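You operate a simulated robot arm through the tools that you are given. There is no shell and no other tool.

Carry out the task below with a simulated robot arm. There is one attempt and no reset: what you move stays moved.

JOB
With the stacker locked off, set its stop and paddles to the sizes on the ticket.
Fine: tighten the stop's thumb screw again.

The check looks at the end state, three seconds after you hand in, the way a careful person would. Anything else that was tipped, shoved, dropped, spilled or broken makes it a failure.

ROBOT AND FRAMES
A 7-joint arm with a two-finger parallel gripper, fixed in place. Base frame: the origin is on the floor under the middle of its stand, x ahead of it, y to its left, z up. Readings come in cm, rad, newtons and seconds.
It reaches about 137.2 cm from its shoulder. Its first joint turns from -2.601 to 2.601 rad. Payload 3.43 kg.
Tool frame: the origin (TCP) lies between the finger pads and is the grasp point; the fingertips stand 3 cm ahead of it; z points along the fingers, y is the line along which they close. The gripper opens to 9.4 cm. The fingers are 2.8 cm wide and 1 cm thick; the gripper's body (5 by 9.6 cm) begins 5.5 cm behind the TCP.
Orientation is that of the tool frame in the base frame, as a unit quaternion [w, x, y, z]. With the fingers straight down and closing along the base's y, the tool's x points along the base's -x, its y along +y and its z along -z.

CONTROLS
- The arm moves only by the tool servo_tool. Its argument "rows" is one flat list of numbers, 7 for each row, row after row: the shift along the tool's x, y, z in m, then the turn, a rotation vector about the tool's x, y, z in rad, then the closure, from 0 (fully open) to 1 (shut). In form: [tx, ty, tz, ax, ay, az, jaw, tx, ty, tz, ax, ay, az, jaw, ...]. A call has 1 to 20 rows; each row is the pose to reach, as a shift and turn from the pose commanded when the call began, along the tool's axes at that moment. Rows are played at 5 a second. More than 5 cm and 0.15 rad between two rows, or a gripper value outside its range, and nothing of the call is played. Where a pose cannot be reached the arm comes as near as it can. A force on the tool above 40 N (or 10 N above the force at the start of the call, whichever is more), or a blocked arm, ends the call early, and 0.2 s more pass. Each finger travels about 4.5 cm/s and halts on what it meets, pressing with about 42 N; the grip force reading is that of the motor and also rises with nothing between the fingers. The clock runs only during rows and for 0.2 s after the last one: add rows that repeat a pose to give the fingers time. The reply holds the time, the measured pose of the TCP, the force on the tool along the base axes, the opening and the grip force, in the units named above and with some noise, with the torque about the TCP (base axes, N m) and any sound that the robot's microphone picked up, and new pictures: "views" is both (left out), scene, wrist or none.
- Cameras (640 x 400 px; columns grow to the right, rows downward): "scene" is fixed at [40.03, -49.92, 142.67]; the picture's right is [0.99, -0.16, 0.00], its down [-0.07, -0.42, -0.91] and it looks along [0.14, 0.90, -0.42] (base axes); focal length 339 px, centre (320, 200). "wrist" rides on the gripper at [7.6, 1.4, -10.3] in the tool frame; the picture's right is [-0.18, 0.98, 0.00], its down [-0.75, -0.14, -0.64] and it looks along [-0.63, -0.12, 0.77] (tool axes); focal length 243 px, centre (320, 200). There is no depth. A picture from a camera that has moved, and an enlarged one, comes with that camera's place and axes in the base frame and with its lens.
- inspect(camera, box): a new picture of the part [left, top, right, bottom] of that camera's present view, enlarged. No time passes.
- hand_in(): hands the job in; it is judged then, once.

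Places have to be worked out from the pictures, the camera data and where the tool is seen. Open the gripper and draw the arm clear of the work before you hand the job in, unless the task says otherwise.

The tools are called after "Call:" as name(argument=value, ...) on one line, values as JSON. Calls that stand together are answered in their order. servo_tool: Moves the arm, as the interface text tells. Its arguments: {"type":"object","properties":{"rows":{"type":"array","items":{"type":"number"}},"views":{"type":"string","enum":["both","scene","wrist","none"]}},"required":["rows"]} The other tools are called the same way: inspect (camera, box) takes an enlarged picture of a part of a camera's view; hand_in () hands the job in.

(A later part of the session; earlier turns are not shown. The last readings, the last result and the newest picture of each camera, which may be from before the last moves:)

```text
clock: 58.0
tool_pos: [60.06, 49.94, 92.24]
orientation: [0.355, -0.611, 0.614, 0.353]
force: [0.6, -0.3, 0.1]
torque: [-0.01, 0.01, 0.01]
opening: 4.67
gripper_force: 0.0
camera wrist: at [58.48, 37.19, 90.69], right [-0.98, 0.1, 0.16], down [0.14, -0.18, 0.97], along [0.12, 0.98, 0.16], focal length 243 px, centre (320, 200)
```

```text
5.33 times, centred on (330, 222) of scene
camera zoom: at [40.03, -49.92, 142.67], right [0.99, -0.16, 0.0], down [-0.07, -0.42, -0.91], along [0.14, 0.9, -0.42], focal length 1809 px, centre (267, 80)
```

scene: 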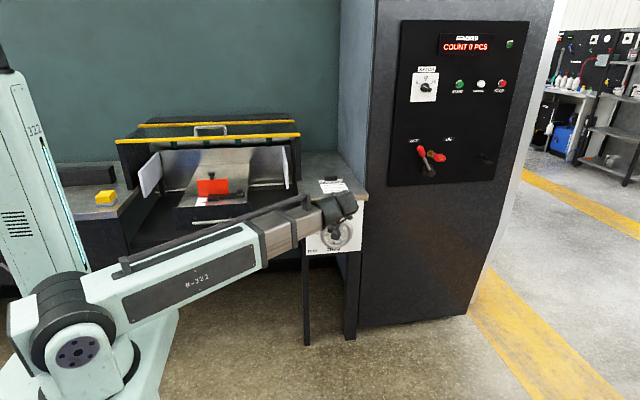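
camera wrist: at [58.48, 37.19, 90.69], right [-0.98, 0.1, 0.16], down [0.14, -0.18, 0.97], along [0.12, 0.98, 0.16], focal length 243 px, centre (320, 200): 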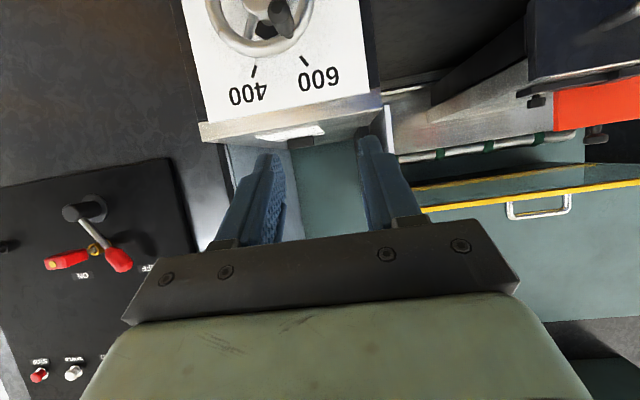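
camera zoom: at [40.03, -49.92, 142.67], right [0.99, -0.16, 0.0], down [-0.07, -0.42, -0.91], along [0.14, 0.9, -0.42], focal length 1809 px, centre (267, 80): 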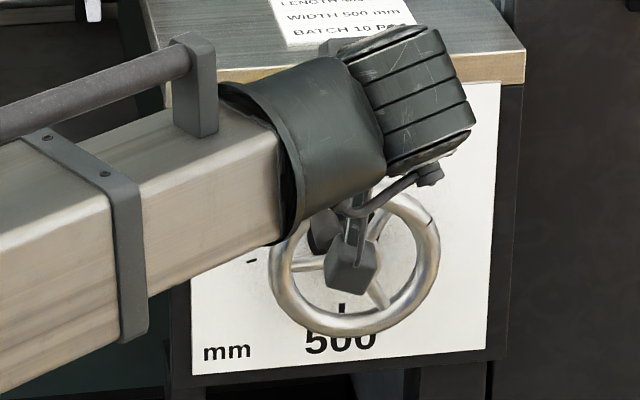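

I lower to about (66, 47, 78) to see the whole wheel and dial from the front.

Call:
servo_tool(rows=[0.0344, -0.0149, 0.0115, 0, 0, 0, 0.5, 0.0688, -0.0297, 0.0229, 0, 0, 0, 0.5, 0.1033, -0.0446, 0.0344, 0, 0, 0, 0.5, 0.1377, -0.0595, 0.0459, 0, 0, 0, 0.5, 0.1377, -0.0595, 0.0459, 0, 0, 0, 0.5], views="both")

Call:
inspect(camera="wrist", box=[240, 40, 420, 180])

```text
clock: 59.2
tool_pos: [65.89, 47.08, 77.84]
orientation: [0.354, -0.612, 0.613, 0.353]
force: [-0.1, 0.1, -0.3]
torque: [0.01, -0.03, 0.02]
opening: 4.69
gripper_force: 0.1
camera wrist: at [64.28, 34.29, 76.33], right [-0.98, 0.1, 0.16], down [0.14, -0.18, 0.97], along [0.12, 0.98, 0.16], focal length 243 px, centre (320, 200)
```

scene: 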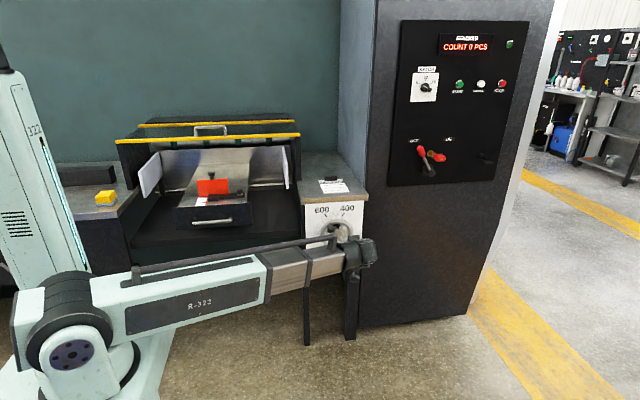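
wrist: 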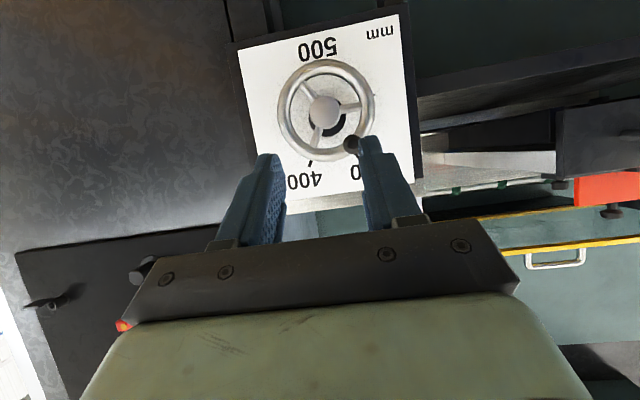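

```text
2.86 times, centred on (330, 110) of wrist
camera zoom: at [64.28, 34.29, 76.33], right [-0.98, 0.1, 0.16], down [0.14, -0.18, 0.97], along [0.12, 0.98, 0.16], focal length 693 px, centre (291, 457)
```

zoom: 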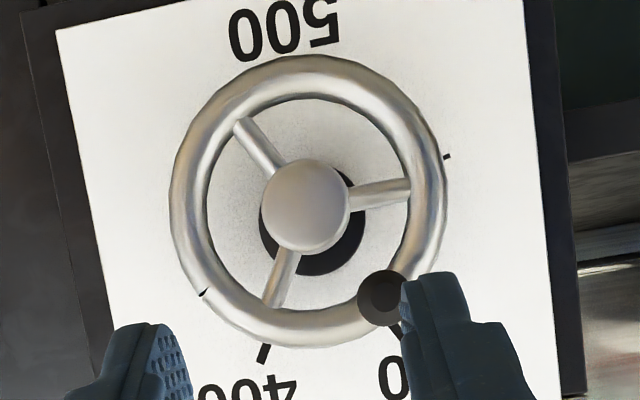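

Now I have a near-frontal view. The index notch is at about 57° from the top, with 400 at about 34° and 500 at 180°, so it reads near 416–418. The wheel must go about 122° clockwise. I approach the crank handle at 11 o'clock.

Call:
servo_tool(rows=[-0.018, 0.0072, 0.0243, 0, 0, 0, 0.5, -0.0359, 0.0144, 0.0487, 0, 0, 0, 0.5, -0.0539, 0.0217, 0.073, 0, 0, 0, 0.5, -0.0718, 0.0289, 0.0973, 0, 0, 0, 0.5, -0.0718, 0.0289, 0.0973, 0, 0, 0, 0.5], views="both")

Call:
inspect(camera="wrist", box=[230, 40, 410, 180])

Call:
inspect(camera="scene", box=[290, 190, 370, 260])

```text
clock: 60.4
tool_pos: [63.12, 59.17, 79.25]
orientation: [0.354, -0.611, 0.613, 0.353]
force: [-0.2, -0.3, -0.6]
torque: [-0.02, 0.01, 0.03]
opening: 4.72
gripper_force: 0.1
camera wrist: at [61.46, 46.31, 77.73], right [-0.98, 0.1, 0.16], down [0.14, -0.18, 0.97], along [0.12, 0.98, 0.16], focal length 243 px, centre (320, 200)
```

scene: 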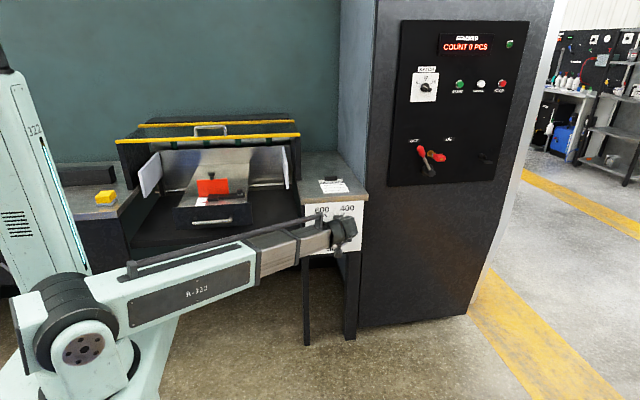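
wrist: 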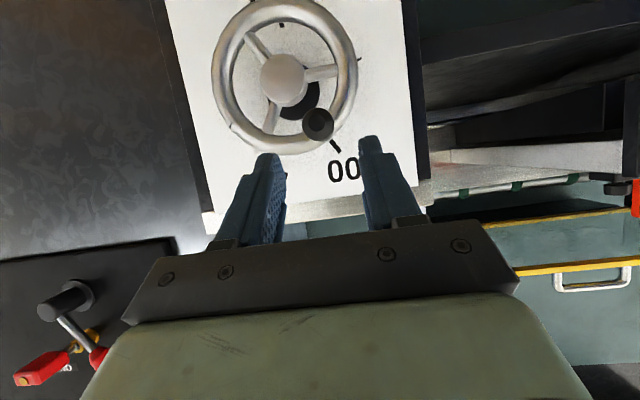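

```text
2.86 times, centred on (320, 110) of wrist
camera zoom: at [61.46, 46.31, 77.73], right [-0.98, 0.1, 0.16], down [0.14, -0.18, 0.97], along [0.12, 0.98, 0.16], focal length 693 px, centre (320, 457)
```

zoom: 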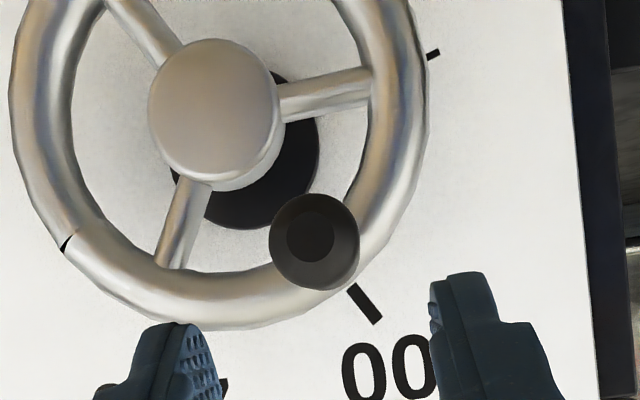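

```text
5.71 times, centred on (330, 225) of scene
camera zoom: at [40.03, -49.92, 142.67], right [0.99, -0.16, 0.0], down [-0.07, -0.42, -0.91], along [0.14, 0.9, -0.42], focal length 1938 px, centre (263, 57)
```

zoom: 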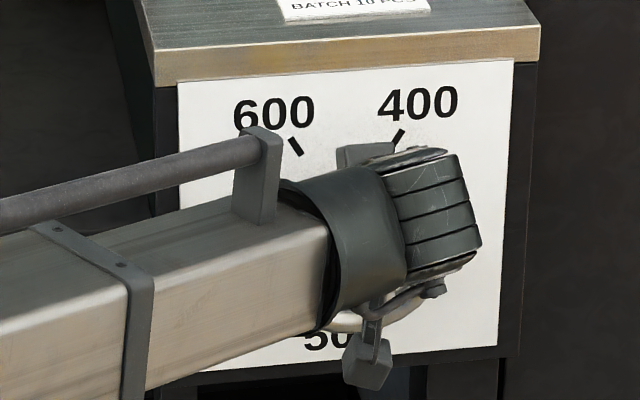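

The handle is centred between the fingers, at about (63.0, 64, 75.3). I advance along the tool axis to straddle it, keeping clear of the rim.

Call:
servo_tool(rows=[0.0009, 0.0005, 0.0188, 0, 0, 0, 0.5, 0.0019, 0.0009, 0.0375, 0, 0, 0, 0.5, 0.0028, 0.0014, 0.0563, 0, 0, 0, 0.5, 0.0028, 0.0014, 0.0563, 0, 0, 0, 0.5], views="wrist")

Call:
inspect(camera="wrist", box=[230, 60, 410, 200])

```text
clock: 61.4
tool_pos: [62.91, 63.73, 76.14]
orientation: [0.355, -0.611, 0.614, 0.353]
force: [0.1, -0.9, -0.3]
torque: [0.0, 0.0, -0.01]
opening: 4.69
gripper_force: 0.0
camera wrist: at [61.39, 51.06, 74.66], right [-0.98, 0.1, 0.16], down [0.14, -0.18, 0.97], along [0.12, 0.98, 0.16], focal length 243 px, centre (320, 200)
```

wrist: 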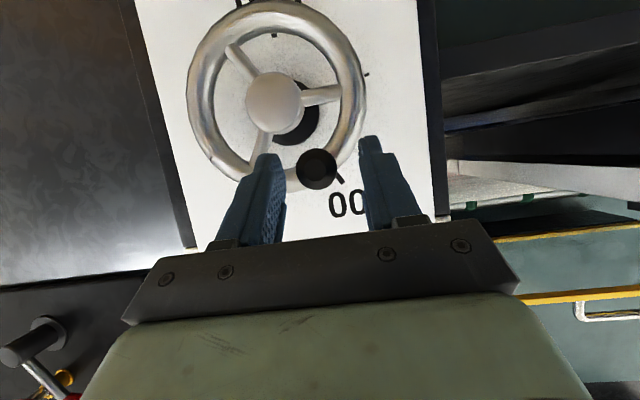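

```text
2.86 times, centred on (320, 130) of wrist
camera zoom: at [61.39, 51.06, 74.66], right [-0.98, 0.1, 0.16], down [0.14, -0.18, 0.97], along [0.12, 0.98, 0.16], focal length 693 px, centre (320, 400)
```

zoom: 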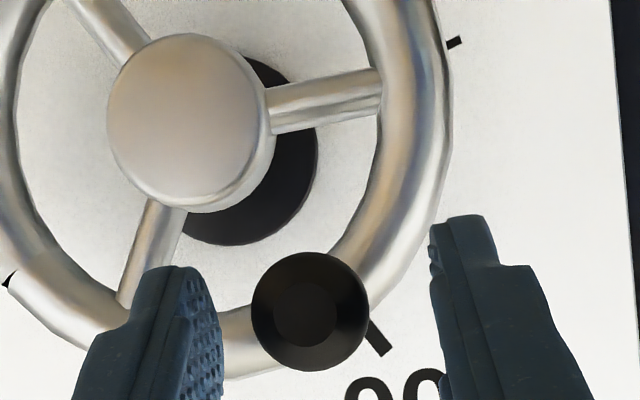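

The handle passes through the middle of the pads. I close on it.

Call:
servo_tool(rows=[0, -0.0014, 0, 0, 0, 0, 0.65, 0, -0.0014, 0, 0, 0, 0, 0.8, 0, -0.0014, 0, 0, 0, 0, 0.9, 0, -0.0014, 0, 0, 0, 0, 0.9], views="wrist")

Call:
inspect(camera="wrist", box=[230, 60, 410, 200])

```text
clock: 62.4
tool_pos: [63.1, 63.64, 76.14]
orientation: [0.355, -0.611, 0.613, 0.353]
force: [-0.2, 0.3, -0.8]
torque: [0.0, 0.03, 0.11]
opening: 2.34
gripper_force: 45.2
camera wrist: at [61.53, 51.05, 74.7], right [-0.98, 0.1, 0.16], down [0.14, -0.18, 0.97], along [0.12, 0.98, 0.16], focal length 243 px, centre (320, 200)
```

wrist: 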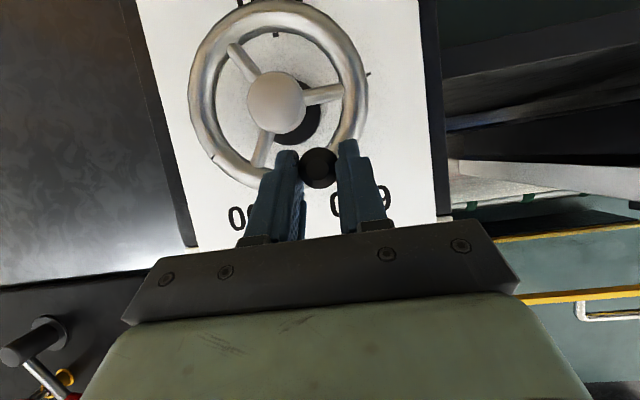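

```text
2.86 times, centred on (320, 130) of wrist
camera zoom: at [61.53, 51.05, 74.7], right [-0.98, 0.1, 0.16], down [0.14, -0.18, 0.97], along [0.12, 0.98, 0.16], focal length 693 px, centre (320, 400)
```

zoom: 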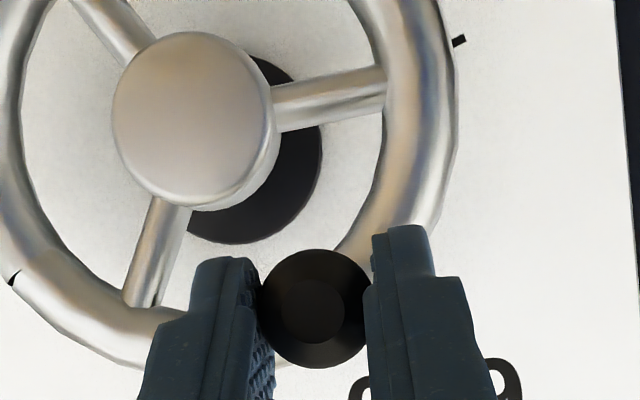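

Firm grip at 2.34 cm. I crank clockwise along a circle of about 5.8 cm radius around (65.9, 70.2), first by 40°.

Call:
servo_tool(rows=[-0.0031, -0.0072, -0.0018, 0, 0, 0, 0.9, -0.0052, -0.0149, -0.003, 0, 0, 0, 0.9, -0.0064, -0.0228, -0.0037, 0, 0, 0, 0.9, -0.0067, -0.0308, -0.0038, 0, 0, 0, 0.9, -0.0059, -0.0388, -0.0034, 0, 0, 0, 0.9, -0.0059, -0.0388, -0.0034, 0, 0, 0, 0.9], views="both")

Call:
inspect(camera="wrist", box=[230, 20, 430, 190])

Call:
inspect(camera="scene", box=[120, 130, 310, 230])

```text
clock: 63.7
tool_pos: [66.01, 63.69, 76.89]
orientation: [-0.349, 0.614, -0.611, -0.358]
force: [-6.7, 0.7, 6.8]
torque: [-0.05, 0.01, -0.11]
opening: 2.39
gripper_force: 45.5
stopped in row 6: the force on the tool passed its limit at 43 N (the readings are from after the stop); the commanded pose is now the measured one
camera wrist: at [64.73, 51.04, 75.48], right [-0.98, 0.08, 0.17], down [0.15, -0.18, 0.97], along [0.11, 0.98, 0.16], focal length 243 px, centre (320, 200)
```

scene: 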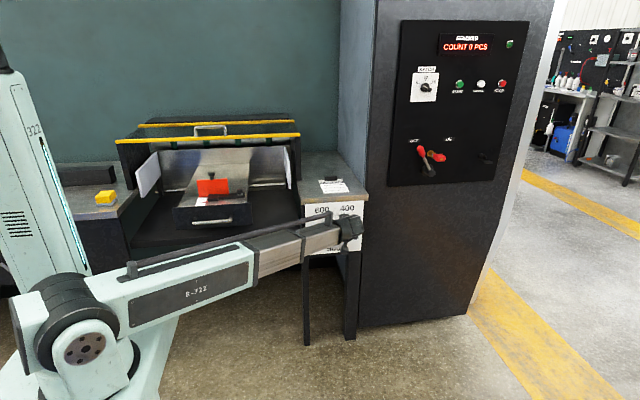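
wrist: 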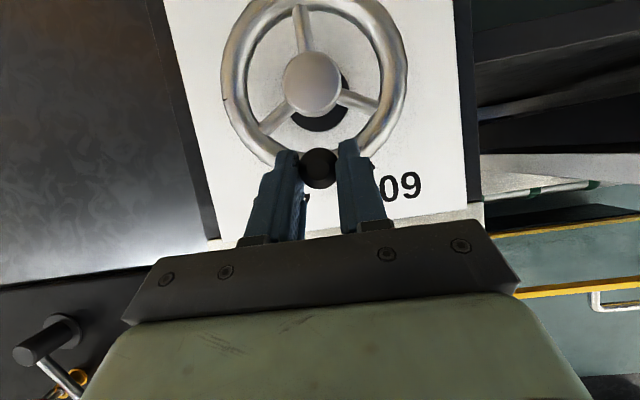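

```text
2.35 times, centred on (330, 105) of wrist
camera zoom: at [64.73, 51.04, 75.48], right [-0.98, 0.08, 0.17], down [0.15, -0.18, 0.97], along [0.11, 0.98, 0.16], focal length 571 px, centre (296, 424)
```

zoom: 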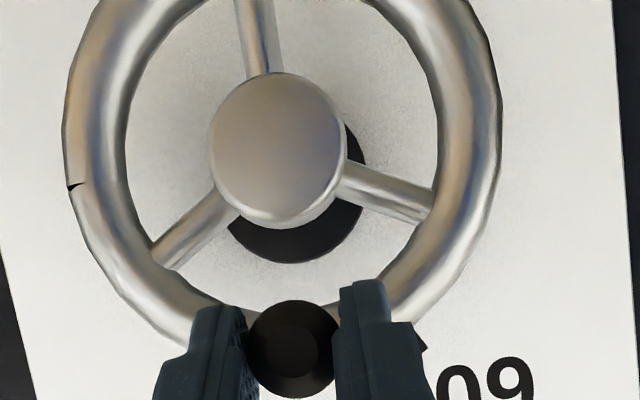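

```text
3.37 times, centred on (215, 180) of scene
camera zoom: at [40.03, -49.92, 142.67], right [0.99, -0.16, 0.0], down [-0.07, -0.42, -0.91], along [0.14, 0.9, -0.42], focal length 1142 px, centre (674, 267)
```

zoom: 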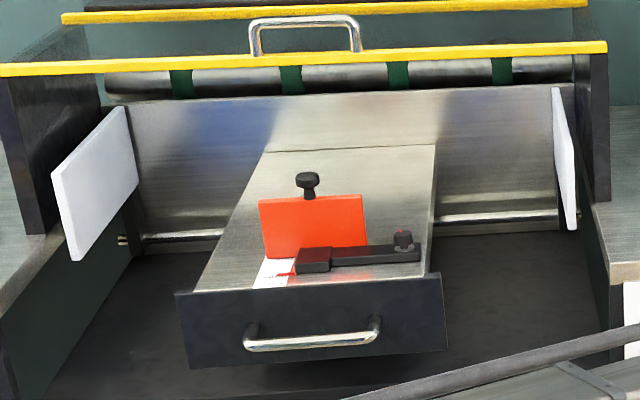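

The wheel turned about 30°, the handle is now at 12 o'clock and the paddles spread, but the wheel has noticeable drag. I continue in finer, slower steps from here.

Call:
servo_tool(rows=[0.0001, -0.003, 0, 0, 0, 0, 0.95, 0.0003, -0.006, 0.0002, 0, 0, 0, 0.95, 0.0006, -0.009, 0.0004, 0, 0, 0, 0.95, 0.0011, -0.012, 0.0006, 0, 0, 0, 0.95, 0.0017, -0.0149, 0.001, 0, 0, 0, 0.95, 0.0024, -0.0178, 0.0014, 0, 0, 0, 0.95, 0.0033, -0.0206, 0.0019, 0, 0, 0, 0.95, 0.0043, -0.0234, 0.0025, 0, 0, 0, 0.95, 0.0054, -0.0262, 0.0031, 0, 0, 0, 0.95, 0.0067, -0.0288, 0.0039, 0, 0, 0, 0.95, 0.008, -0.0314, 0.0046, 0, 0, 0, 0.95, 0.0095, -0.0339, 0.0055, 0, 0, 0, 0.95], views="wrist")

Call:
inspect(camera="wrist", box=[230, 20, 430, 190])

```text
clock: 64.3
tool_pos: [66.1, 63.66, 76.9]
orientation: [-0.346, 0.615, -0.609, -0.361]
force: [-6.7, -1.3, 7.0]
torque: [0.0, 0.03, -0.44]
opening: 2.39
gripper_force: 44.8
stopped in row 3: the force on the tool passed its limit at 44 N (the readings are from after the stop); the commanded pose is now the measured one
camera wrist: at [64.87, 51.04, 75.47], right [-0.98, 0.07, 0.17], down [0.16, -0.18, 0.97], along [0.1, 0.98, 0.16], focal length 243 px, centre (320, 200)
```

wrist: 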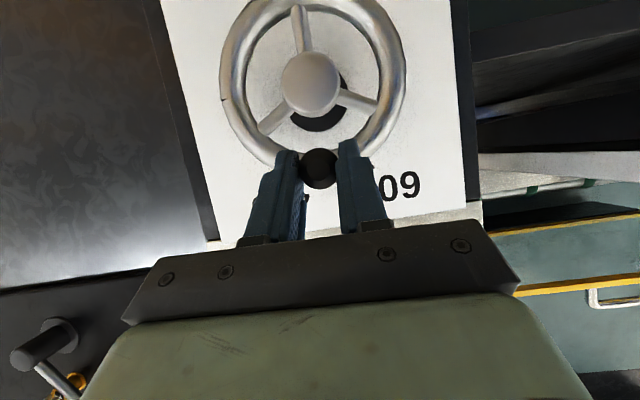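

```text
2.35 times, centred on (330, 105) of wrist
camera zoom: at [64.87, 51.04, 75.47], right [-0.98, 0.07, 0.17], down [0.16, -0.18, 0.97], along [0.1, 0.98, 0.16], focal length 571 px, centre (296, 424)
```

zoom: 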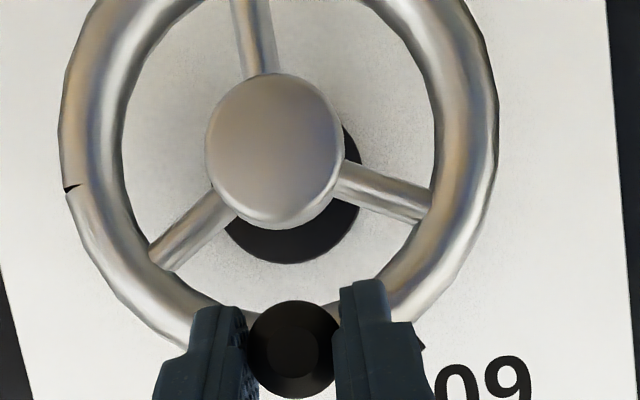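

With 44 N the handle barely moved, so something resists at this position. I check the whole machine for anything the paddles might be meeting.

Call:
inspect(camera="scene", box=[110, 120, 310, 240])

Call:
inspect(camera="scene", box=[295, 190, 375, 260])

Call:
inspect(camera="wrist", box=[210, 0, 420, 120])

```text
3.20 times, centred on (210, 180) of scene
camera zoom: at [40.03, -49.92, 142.67], right [0.99, -0.16, 0.0], down [-0.07, -0.42, -0.91], along [0.14, 0.9, -0.42], focal length 1085 px, centre (672, 264)
```

zoom: 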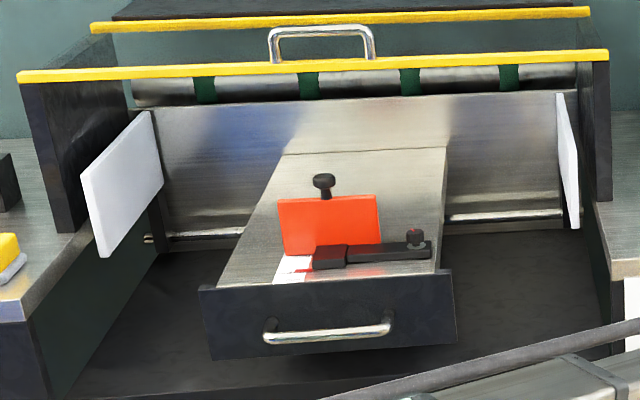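

```text
5.71 times, centred on (335, 225) of scene
camera zoom: at [40.03, -49.92, 142.67], right [0.99, -0.16, 0.0], down [-0.07, -0.42, -0.91], along [0.14, 0.9, -0.42], focal length 1938 px, centre (234, 57)
```

zoom: 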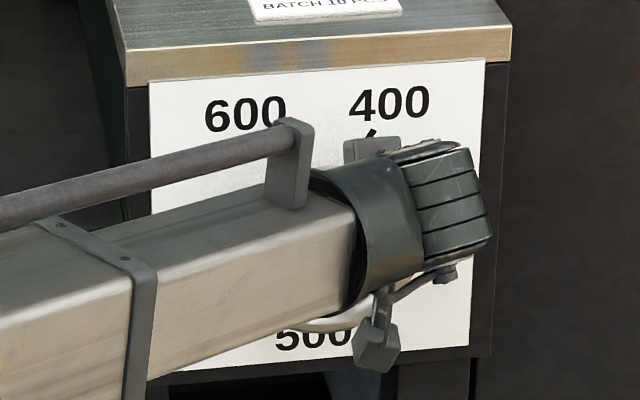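

```text
3.05 times, centred on (315, 60) of wrist
camera zoom: at [64.87, 51.04, 75.47], right [-0.98, 0.07, 0.17], down [0.16, -0.18, 0.97], along [0.1, 0.98, 0.16], focal length 739 px, centre (335, 627)
```

zoom: 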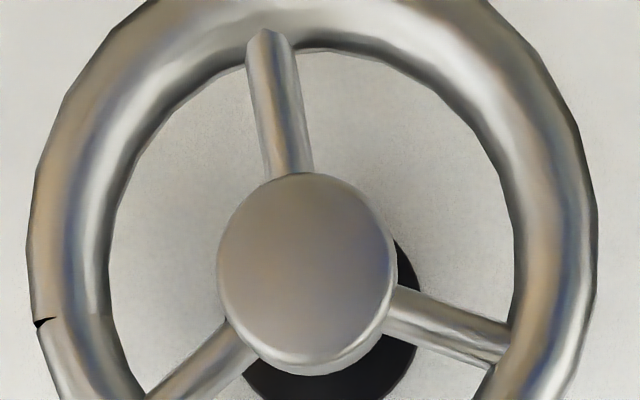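

Nothing blocks the paddles. The tight grip probably resists the handle turning in the pads, so I ease the squeeze to a light cage and push on along the arc.

Call:
servo_tool(rows=[0, 0, 0, 0, 0, 0, 0.75, 0, 0, 0, 0, 0, 0, 0.75, 0.0001, -0.003, 0, 0, 0, 0, 0.75, 0.0003, -0.006, 0.0002, 0, 0, 0, 0.75, 0.0006, -0.009, 0.0004, 0, 0, 0, 0.75, 0.0011, -0.012, 0.0006, 0, 0, 0, 0.75, 0.0017, -0.0149, 0.001, 0, 0, 0, 0.75], views="wrist")

Call:
inspect(camera="wrist", box=[230, 20, 430, 190])

```text
clock: 66.0
tool_pos: [66.91, 63.87, 76.68]
orientation: [-0.339, 0.619, -0.605, -0.368]
force: [-25.1, -3.3, 4.9]
torque: [0.05, 0.31, 0.4]
opening: 3.74
gripper_force: 12.8
stopped in row 7: the force on the tool passed its limit at 41 N (the readings are from after the stop); the commanded pose is now the measured one
camera wrist: at [65.79, 51.08, 75.34], right [-0.98, 0.06, 0.18], down [0.17, -0.17, 0.97], along [0.09, 0.98, 0.16], focal length 243 px, centre (320, 200)
```

wrist: 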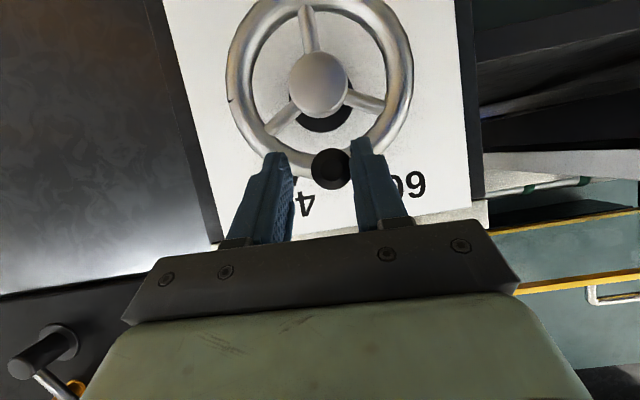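

```text
2.35 times, centred on (330, 105) of wrist
camera zoom: at [65.79, 51.08, 75.34], right [-0.98, 0.06, 0.18], down [0.17, -0.17, 0.97], along [0.09, 0.98, 0.16], focal length 571 px, centre (296, 424)
```

zoom: 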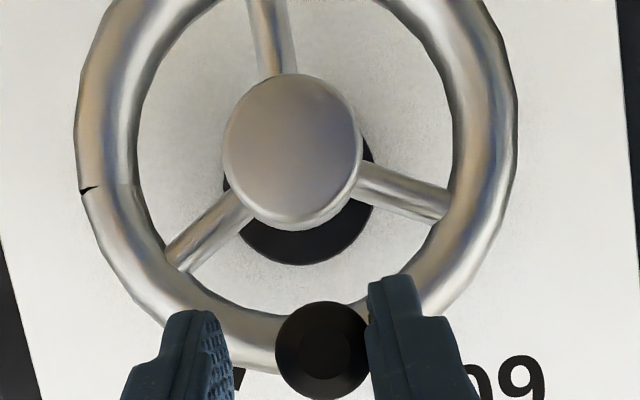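

The wheel is at its end stop. Checking the paddles, their front edges were about 597 mm apart at the start and are about 617 now. So the crank handle itself is the index: it pointed at 600, and the dark wedge on the rim is just a seam. I must turn counter-clockwise until the handle points at 500, at the bottom. First I re-centre and re-grip.

Call:
servo_tool(rows=[0, 0, 0, 0, 0, 0, 0.6, -0.0005, 0.0044, -0.0012, 0.0226, 0, -0.0016, 0.6, -0.0009, 0.0087, -0.0024, 0.0452, 0.0006, -0.0032, 0.6, -0.0009, 0.0087, -0.0024, 0.0452, 0.0006, -0.0032, 0.7, -0.0009, 0.0087, -0.0024, 0.0452, 0.0006, -0.0032, 0.8, -0.0009, 0.0087, -0.0024, 0.0452, 0.0006, -0.0032, 0.8], views="wrist")

Call:
inspect(camera="wrist", box=[230, 20, 430, 190])

```text
clock: 67.4
tool_pos: [66.45, 63.59, 76.82]
orientation: [0.356, -0.611, 0.614, 0.351]
force: [-18.6, -1.8, -6.4]
torque: [-0.25, 0.07, 0.52]
opening: 2.92
gripper_force: 9.2
camera wrist: at [64.77, 50.94, 75.4], right [-0.98, 0.1, 0.16], down [0.14, -0.18, 0.97], along [0.12, 0.98, 0.16], focal length 243 px, centre (320, 200)
```

wrist: 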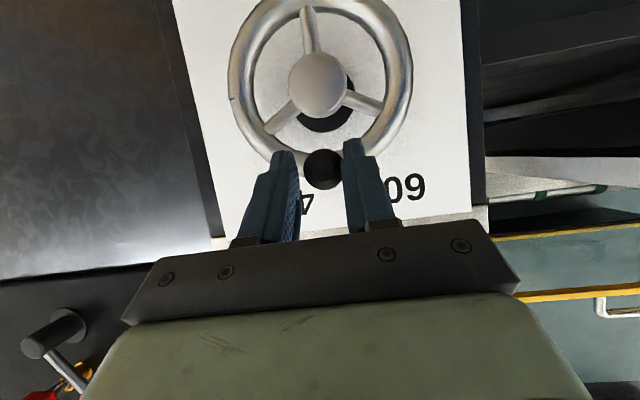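

```text
2.35 times, centred on (330, 105) of wrist
camera zoom: at [64.77, 50.94, 75.4], right [-0.98, 0.1, 0.16], down [0.14, -0.18, 0.97], along [0.12, 0.98, 0.16], focal length 571 px, centre (296, 424)
```

zoom: 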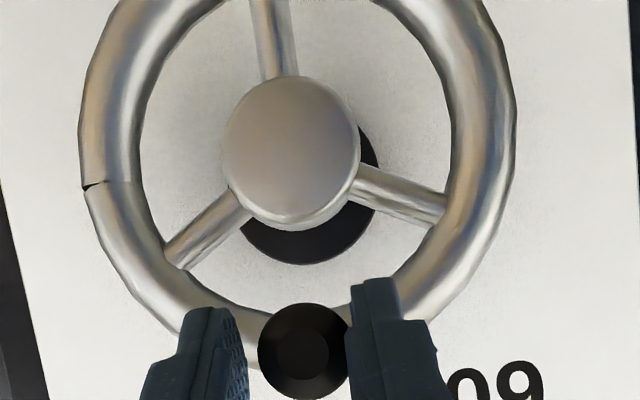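

The fingers are still settling, with one side touching. I shift 4 mm toward -x and finish closing.

Call:
servo_tool(rows=[0, 0.002, 0, 0, 0, 0, 0.8, 0, 0.004, 0, 0, 0, 0, 0.82, 0, 0.004, 0, 0, 0, 0, 0.82, 0, 0.004, 0, 0, 0, 0, 0.82], views="none")

```text
clock: 68.4
tool_pos: [66.09, 63.53, 76.85]
orientation: [0.356, -0.611, 0.614, 0.35]
force: [-11.0, -1.4, -4.7]
torque: [-0.24, 0.1, 0.54]
opening: 2.4
gripper_force: 40.6
```

Gripped again at 2.4 cm. Now I crank counter-clockwise, first about 42°, and watch the forces.

Call:
servo_tool(rows=[0.0003, 0.006, 0.0002, 0, 0, 0, 0.82, 0.0011, 0.012, 0.0006, 0, 0, 0, 0.82, 0.0024, 0.0178, 0.0014, 0, 0, 0, 0.82, 0.0043, 0.0234, 0.0025, 0, 0, 0, 0.82, 0.0067, 0.0288, 0.0039, 0, 0, 0, 0.82, 0.0095, 0.0339, 0.0055, 0, 0, 0, 0.82, 0.0128, 0.0385, 0.0074, 0, 0, 0, 0.82, 0.0128, 0.0385, 0.0074, 0, 0, 0, 0.82], views="wrist")

Call:
inspect(camera="wrist", box=[230, 20, 430, 190])

```text
clock: 70.2
tool_pos: [62.27, 63.52, 75.38]
orientation: [0.357, -0.61, 0.615, 0.35]
force: [8.2, -3.7, 3.0]
torque: [0.17, -0.54, 0.11]
opening: 2.39
gripper_force: 44.4
camera wrist: at [60.65, 50.98, 73.93], right [-0.98, 0.1, 0.15], down [0.13, -0.18, 0.97], along [0.13, 0.98, 0.16], focal length 243 px, centre (320, 200)
```

wrist: 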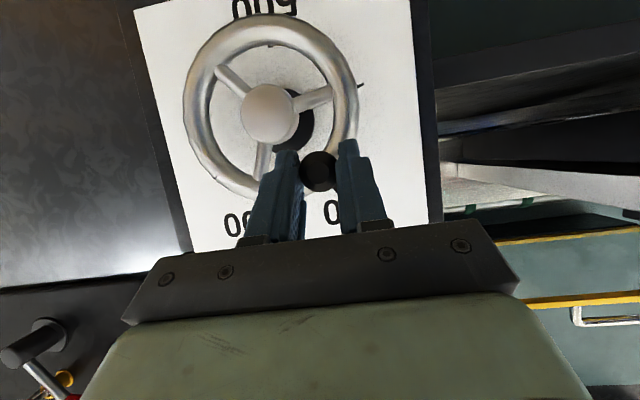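

```text
2.35 times, centred on (330, 105) of wrist
camera zoom: at [60.65, 50.98, 73.93], right [-0.98, 0.1, 0.15], down [0.13, -0.18, 0.97], along [0.13, 0.98, 0.16], focal length 571 px, centre (296, 424)
```

zoom: 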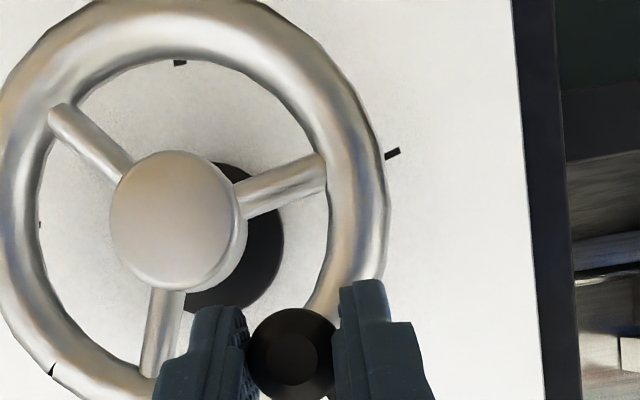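

The wheel follows smoothly. I continue counter-clockwise from -42° to about -102°, through 9 o'clock.

Call:
servo_tool(rows=[0.0037, 0.0043, 0.0021, 0, 0, 0, 0.82, 0.0078, 0.0081, 0.0045, 0, 0, 0, 0.82, 0.0121, 0.0113, 0.007, 0, 0, 0, 0.82, 0.0168, 0.0141, 0.0097, 0, 0, 0, 0.82, 0.0217, 0.0162, 0.0125, 0, 0, 0, 0.82, 0.0267, 0.0178, 0.0154, 0, 0, 0, 0.82, 0.0319, 0.0187, 0.0184, 0, 0, 0, 0.82, 0.0371, 0.0191, 0.0214, 0, 0, 0, 0.82, 0.0423, 0.0187, 0.0244, 0, 0, 0, 0.82, 0.0474, 0.0178, 0.0274, 0, 0, 0, 0.82, 0.0474, 0.0178, 0.0274, 0, 0, 0, 0.82], views="both")

Call:
inspect(camera="wrist", box=[210, 10, 430, 190])

```text
clock: 72.6
tool_pos: [60.09, 63.65, 69.99]
orientation: [-0.353, 0.613, -0.613, -0.353]
force: [-37.0, -8.3, 2.0]
torque: [0.71, -0.18, 0.62]
opening: 2.39
gripper_force: 45.0
camera wrist: at [58.59, 50.98, 68.49], right [-0.98, 0.09, 0.16], down [0.14, -0.18, 0.97], along [0.12, 0.98, 0.16], focal length 243 px, centre (320, 200)
```

scene: 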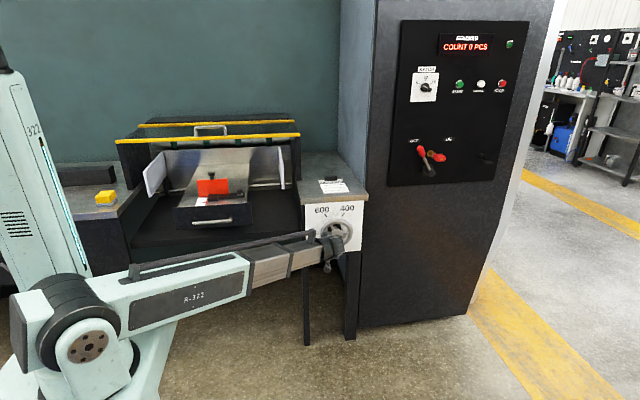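
wrist: 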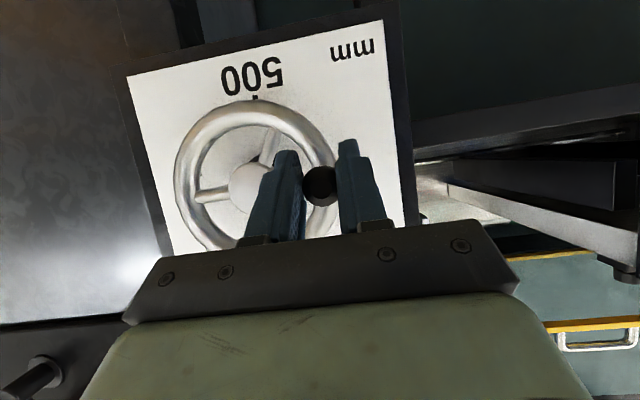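

```text
2.22 times, centred on (320, 100) of wrist
camera zoom: at [58.59, 50.98, 68.49], right [-0.98, 0.09, 0.16], down [0.14, -0.18, 0.97], along [0.12, 0.98, 0.16], focal length 539 px, centre (320, 422)
```

zoom: 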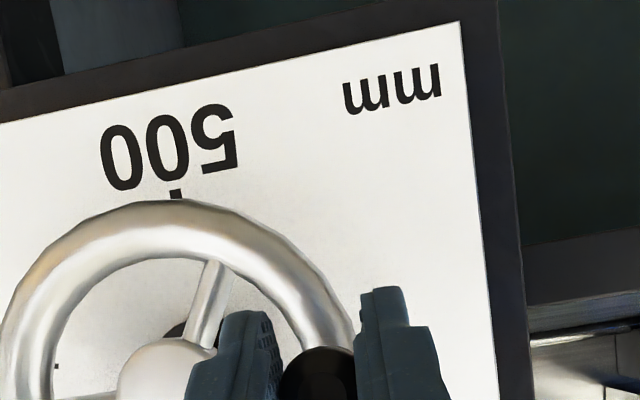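

The handle is a little past 9 o'clock, about -97°. A circle fit of the track gives a centre near (66.3, 70.6) and radius about 6.25 cm, so I refine the arc and continue to about -138°.

Call:
servo_tool(rows=[0.0056, -0.0007, 0.0033, 0, 0, 0, 0.82, 0.0112, -0.0024, 0.0065, 0, 0, 0, 0.82, 0.0165, -0.0047, 0.0095, 0, 0, 0, 0.82, 0.0216, -0.0077, 0.0125, 0, 0, 0, 0.82, 0.0263, -0.0113, 0.0152, 0, 0, 0, 0.82, 0.0308, -0.0155, 0.0178, 0, 0, 0, 0.82, 0.0348, -0.0201, 0.0201, 0, 0, 0, 0.82, 0.0348, -0.0201, 0.0201, 0, 0, 0, 0.82], views="both")

Call:
inspect(camera="wrist", box=[210, 30, 430, 210])

Call:
inspect(camera="scene", box=[295, 190, 375, 260])

```text
clock: 73.2
tool_pos: [60.08, 63.7, 68.88]
orientation: [-0.351, 0.615, -0.61, -0.355]
force: [-4.3, -0.5, 1.3]
torque: [0.03, -0.17, 0.17]
opening: 2.39
gripper_force: 44.9
stopped in row 2: the force on the tool passed its limit at 49 N (the readings are from after the stop); the commanded pose is now the measured one
camera wrist: at [58.75, 50.98, 67.39], right [-0.98, 0.09, 0.16], down [0.14, -0.18, 0.97], along [0.11, 0.98, 0.16], focal length 243 px, centre (320, 200)
```

scene: 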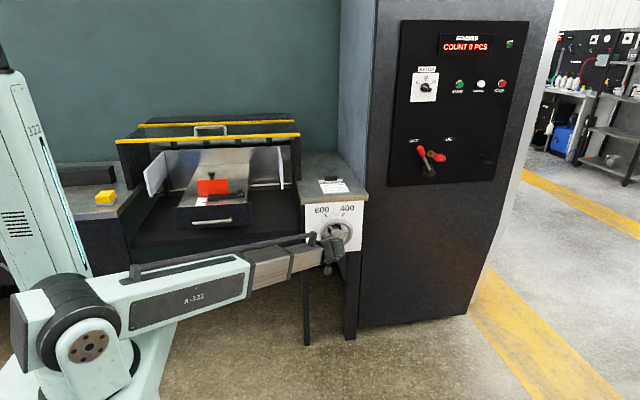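
wrist: 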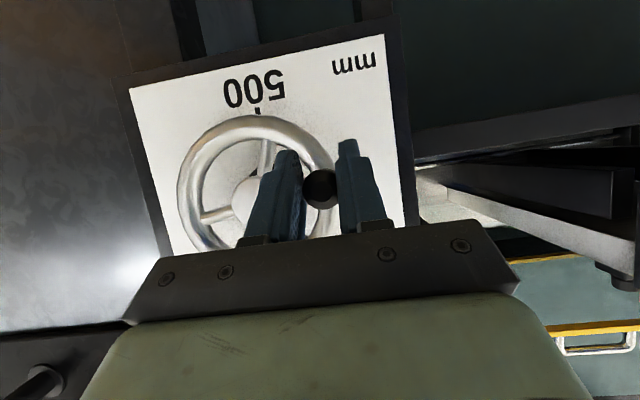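

```text
2.22 times, centred on (320, 120) of wrist
camera zoom: at [58.75, 50.98, 67.39], right [-0.98, 0.09, 0.16], down [0.14, -0.18, 0.97], along [0.11, 0.98, 0.16], focal length 539 px, centre (320, 378)
```

zoom: 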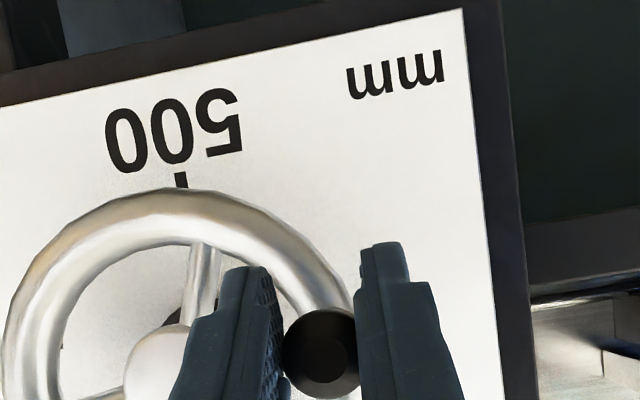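

```text
5.71 times, centred on (335, 225) of scene
camera zoom: at [40.03, -49.92, 142.67], right [0.99, -0.16, 0.0], down [-0.07, -0.42, -0.91], along [0.14, 0.9, -0.42], focal length 1938 px, centre (234, 57)
```

zoom: 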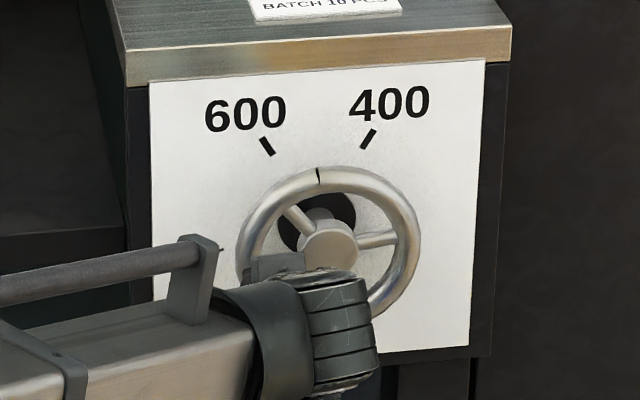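

The residual forces show the true handle circle is a bit larger, with radius about 6.5 and centre about (66.4, 70.4). I continue along that arc to about -150°.

Call:
servo_tool(rows=[0.0044, -0.0015, 0.0026, 0, 0, 0, 0.82, 0.01, -0.0039, 0.0058, 0, 0, 0, 0.82, 0.0152, -0.007, 0.0088, 0, 0, 0, 0.82, 0.0201, -0.0107, 0.0116, 0, 0, 0, 0.82, 0.0247, -0.0149, 0.0143, 0, 0, 0, 0.82, 0.0288, -0.0197, 0.0167, 0, 0, 0, 0.82, 0.0325, -0.025, 0.0188, 0, 0, 0, 0.82, 0.0357, -0.0307, 0.0206, 0, 0, 0, 0.82], views="both")

Call:
inspect(camera="scene", box=[295, 190, 375, 260])

Call:
inspect(camera="wrist", box=[210, 60, 430, 240])

```text
clock: 75.0
tool_pos: [63.34, 63.63, 64.78]
orientation: [-0.353, 0.613, -0.612, -0.354]
force: [0.3, -0.2, 11.7]
torque: [-0.04, -0.26, -0.19]
opening: 2.4
gripper_force: 44.9
camera wrist: at [61.9, 51.01, 63.3], right [-0.98, 0.09, 0.16], down [0.14, -0.18, 0.97], along [0.12, 0.98, 0.16], focal length 243 px, centre (320, 200)
```

scene: 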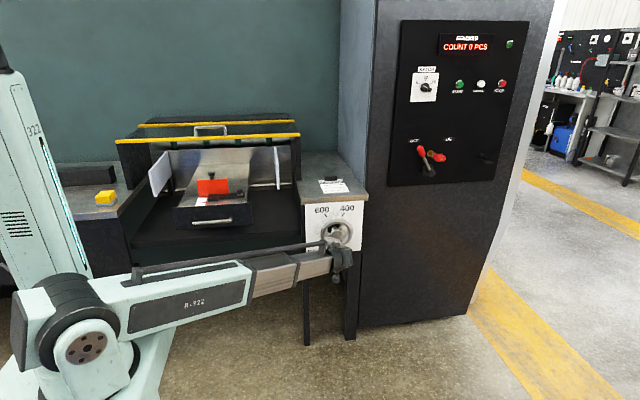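
wrist: 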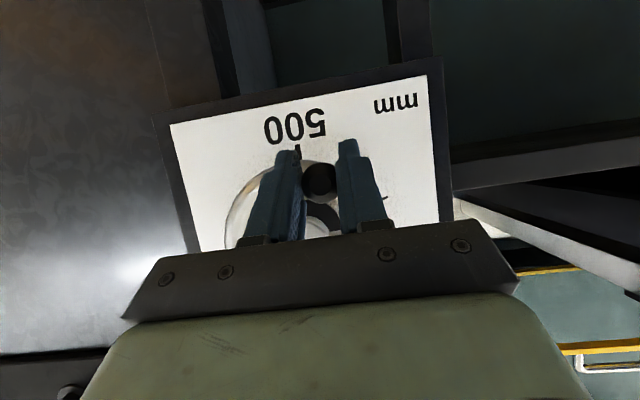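

```text
5.71 times, centred on (335, 225) of scene
camera zoom: at [40.03, -49.92, 142.67], right [0.99, -0.16, 0.0], down [-0.07, -0.42, -0.91], along [0.14, 0.9, -0.42], focal length 1938 px, centre (234, 57)
```

zoom: 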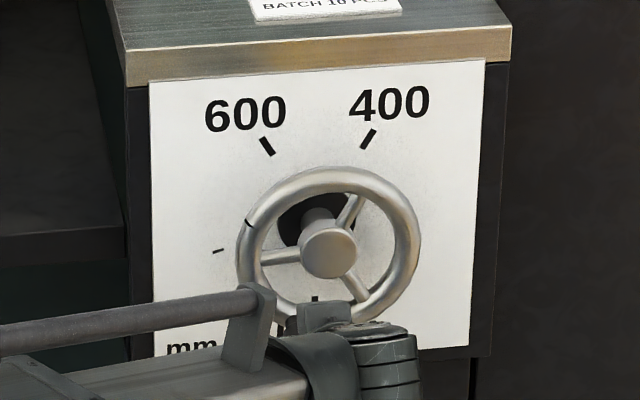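

```text
2.22 times, centred on (320, 150) of wrist
camera zoom: at [61.9, 51.01, 63.3], right [-0.98, 0.09, 0.16], down [0.14, -0.18, 0.97], along [0.12, 0.98, 0.16], focal length 539 px, centre (320, 311)
```

zoom: 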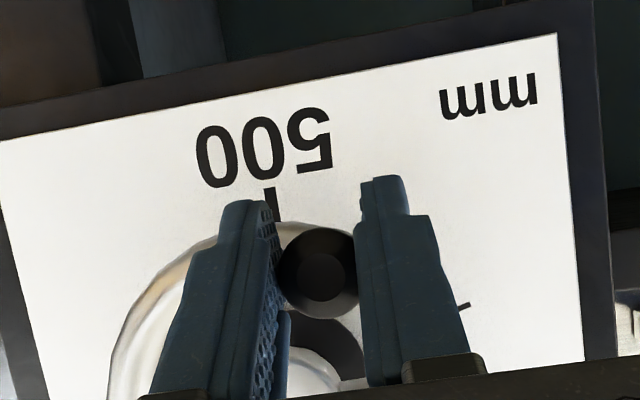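

The handle is at about -151°. I bring it to roughly -178°, near the bottom, and then release to read the dial properly.

Call:
servo_tool(rows=[0.0022, -0.0063, 0.0013, 0, 0, 0, 0.82, 0.0043, -0.0126, 0.0025, 0, 0, 0, 0.82, 0.0058, -0.0191, 0.0034, 0, 0, 0, 0.82, 0.0067, -0.0257, 0.0039, 0, 0, 0, 0.82, 0.007, -0.0302, 0.0041, 0, 0, 0, 0.82, 0.007, -0.0302, 0.0041, 0, 0, 0, 0.82], views="both")

Call:
inspect(camera="scene", box=[295, 190, 375, 260])

Call:
inspect(camera="scene", box=[110, 120, 310, 240])

```text
clock: 76.4
tool_pos: [66.41, 63.7, 63.81]
orientation: [-0.352, 0.614, -0.611, -0.354]
force: [-8.7, -4.2, -5.7]
torque: [-0.18, -0.4, 0.1]
opening: 2.34
gripper_force: 45.4
camera wrist: at [64.88, 51.02, 62.4], right [-0.98, 0.09, 0.16], down [0.14, -0.18, 0.97], along [0.11, 0.98, 0.16], focal length 243 px, centre (320, 200)
```

scene: 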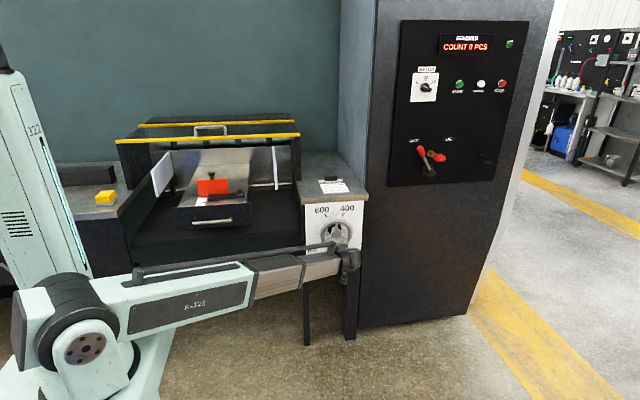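
wrist: 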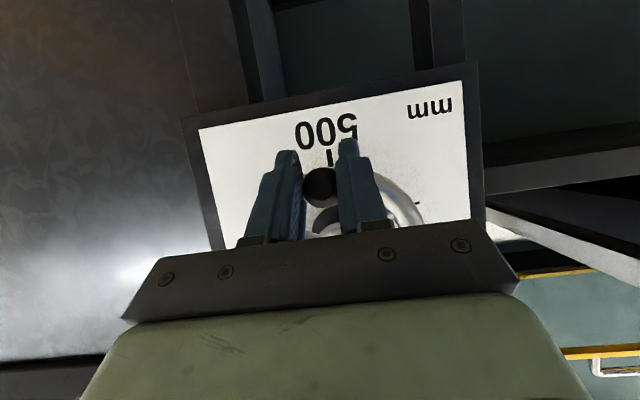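

```text
5.71 times, centred on (335, 225) of scene
camera zoom: at [40.03, -49.92, 142.67], right [0.99, -0.16, 0.0], down [-0.07, -0.42, -0.91], along [0.14, 0.9, -0.42], focal length 1938 px, centre (234, 57)
```

zoom: 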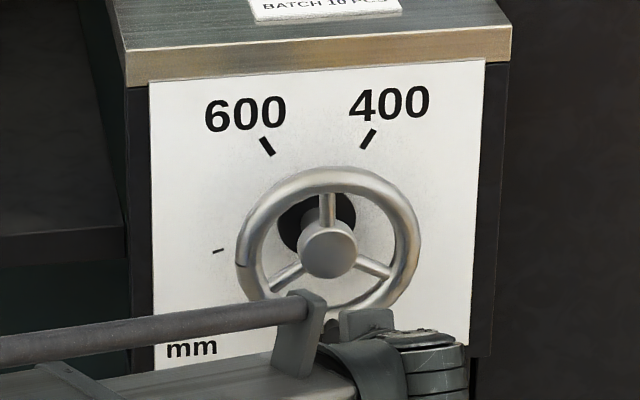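

```text
3.20 times, centred on (210, 180) of scene
camera zoom: at [40.03, -49.92, 142.67], right [0.99, -0.16, 0.0], down [-0.07, -0.42, -0.91], along [0.14, 0.9, -0.42], focal length 1085 px, centre (672, 264)
```

zoom: 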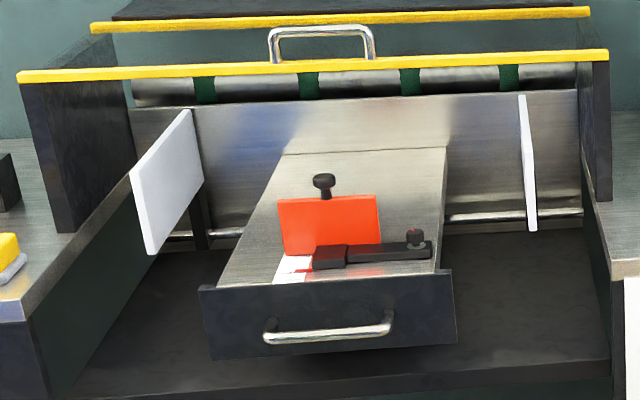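

The handle is now at the bottom and the paddles measure roughly 500 apart in the scene view. I open, back straight off and take a frontal look at the dial.

Call:
servo_tool(rows=[0, 0, 0, 0, 0, 0, 0.65, 0, 0, 0, 0, 0, 0, 0.5, 0, 0, 0, 0, 0, 0, 0.5, 0, 0, -0.02, 0, 0, 0, 0.5, 0, 0, -0.04, 0, 0, 0, 0.5, 0, 0, -0.07, 0, 0, 0, 0.5, 0, 0, -0.1, 0, 0, 0, 0.5, -0.03, 0, -0.13, 0, 0, 0, 0.5, -0.05, 0.0, -0.16, 0, 0, 0, 0.5, -0.05, 0.0, -0.16, 0, 0, 0, 0.5], views="both")

Call:
inspect(camera="wrist", box=[230, 20, 420, 180])

```text
clock: 78.6
tool_pos: [66.39, 52.45, 76.26]
orientation: [-0.351, 0.614, -0.612, -0.354]
force: [0.1, -0.4, -0.8]
torque: [0.01, 0.01, 0.0]
opening: 4.71
gripper_force: 0.0
camera wrist: at [64.87, 39.74, 74.81], right [-0.98, 0.09, 0.16], down [0.14, -0.18, 0.97], along [0.11, 0.98, 0.16], focal length 243 px, centre (320, 200)
```

scene: 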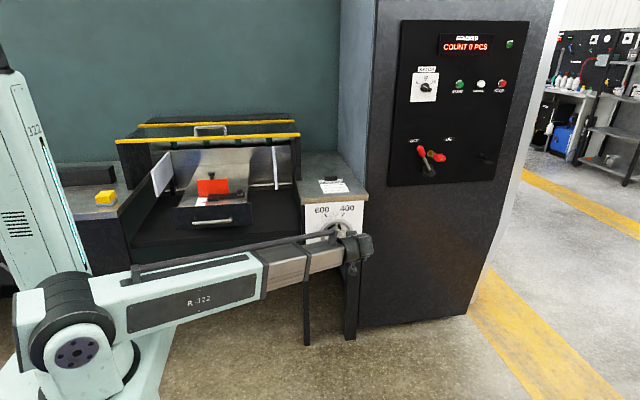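
wrist: 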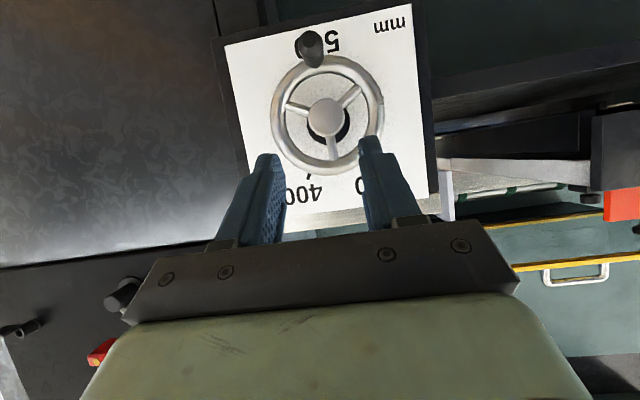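

```text
2.50 times, centred on (325, 100) of wrist
camera zoom: at [64.87, 39.74, 74.81], right [-0.98, 0.09, 0.16], down [0.14, -0.18, 0.97], along [0.11, 0.98, 0.16], focal length 606 px, centre (308, 450)
```

zoom: 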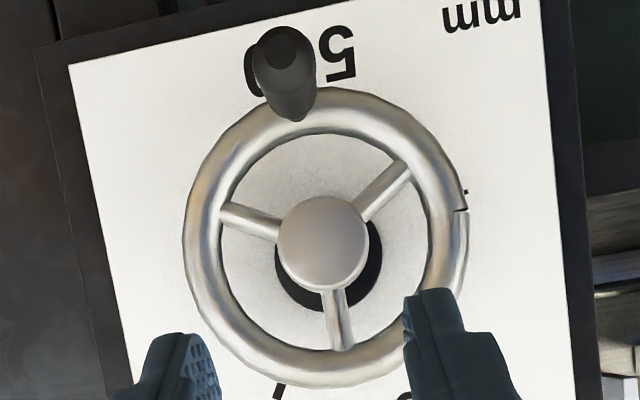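

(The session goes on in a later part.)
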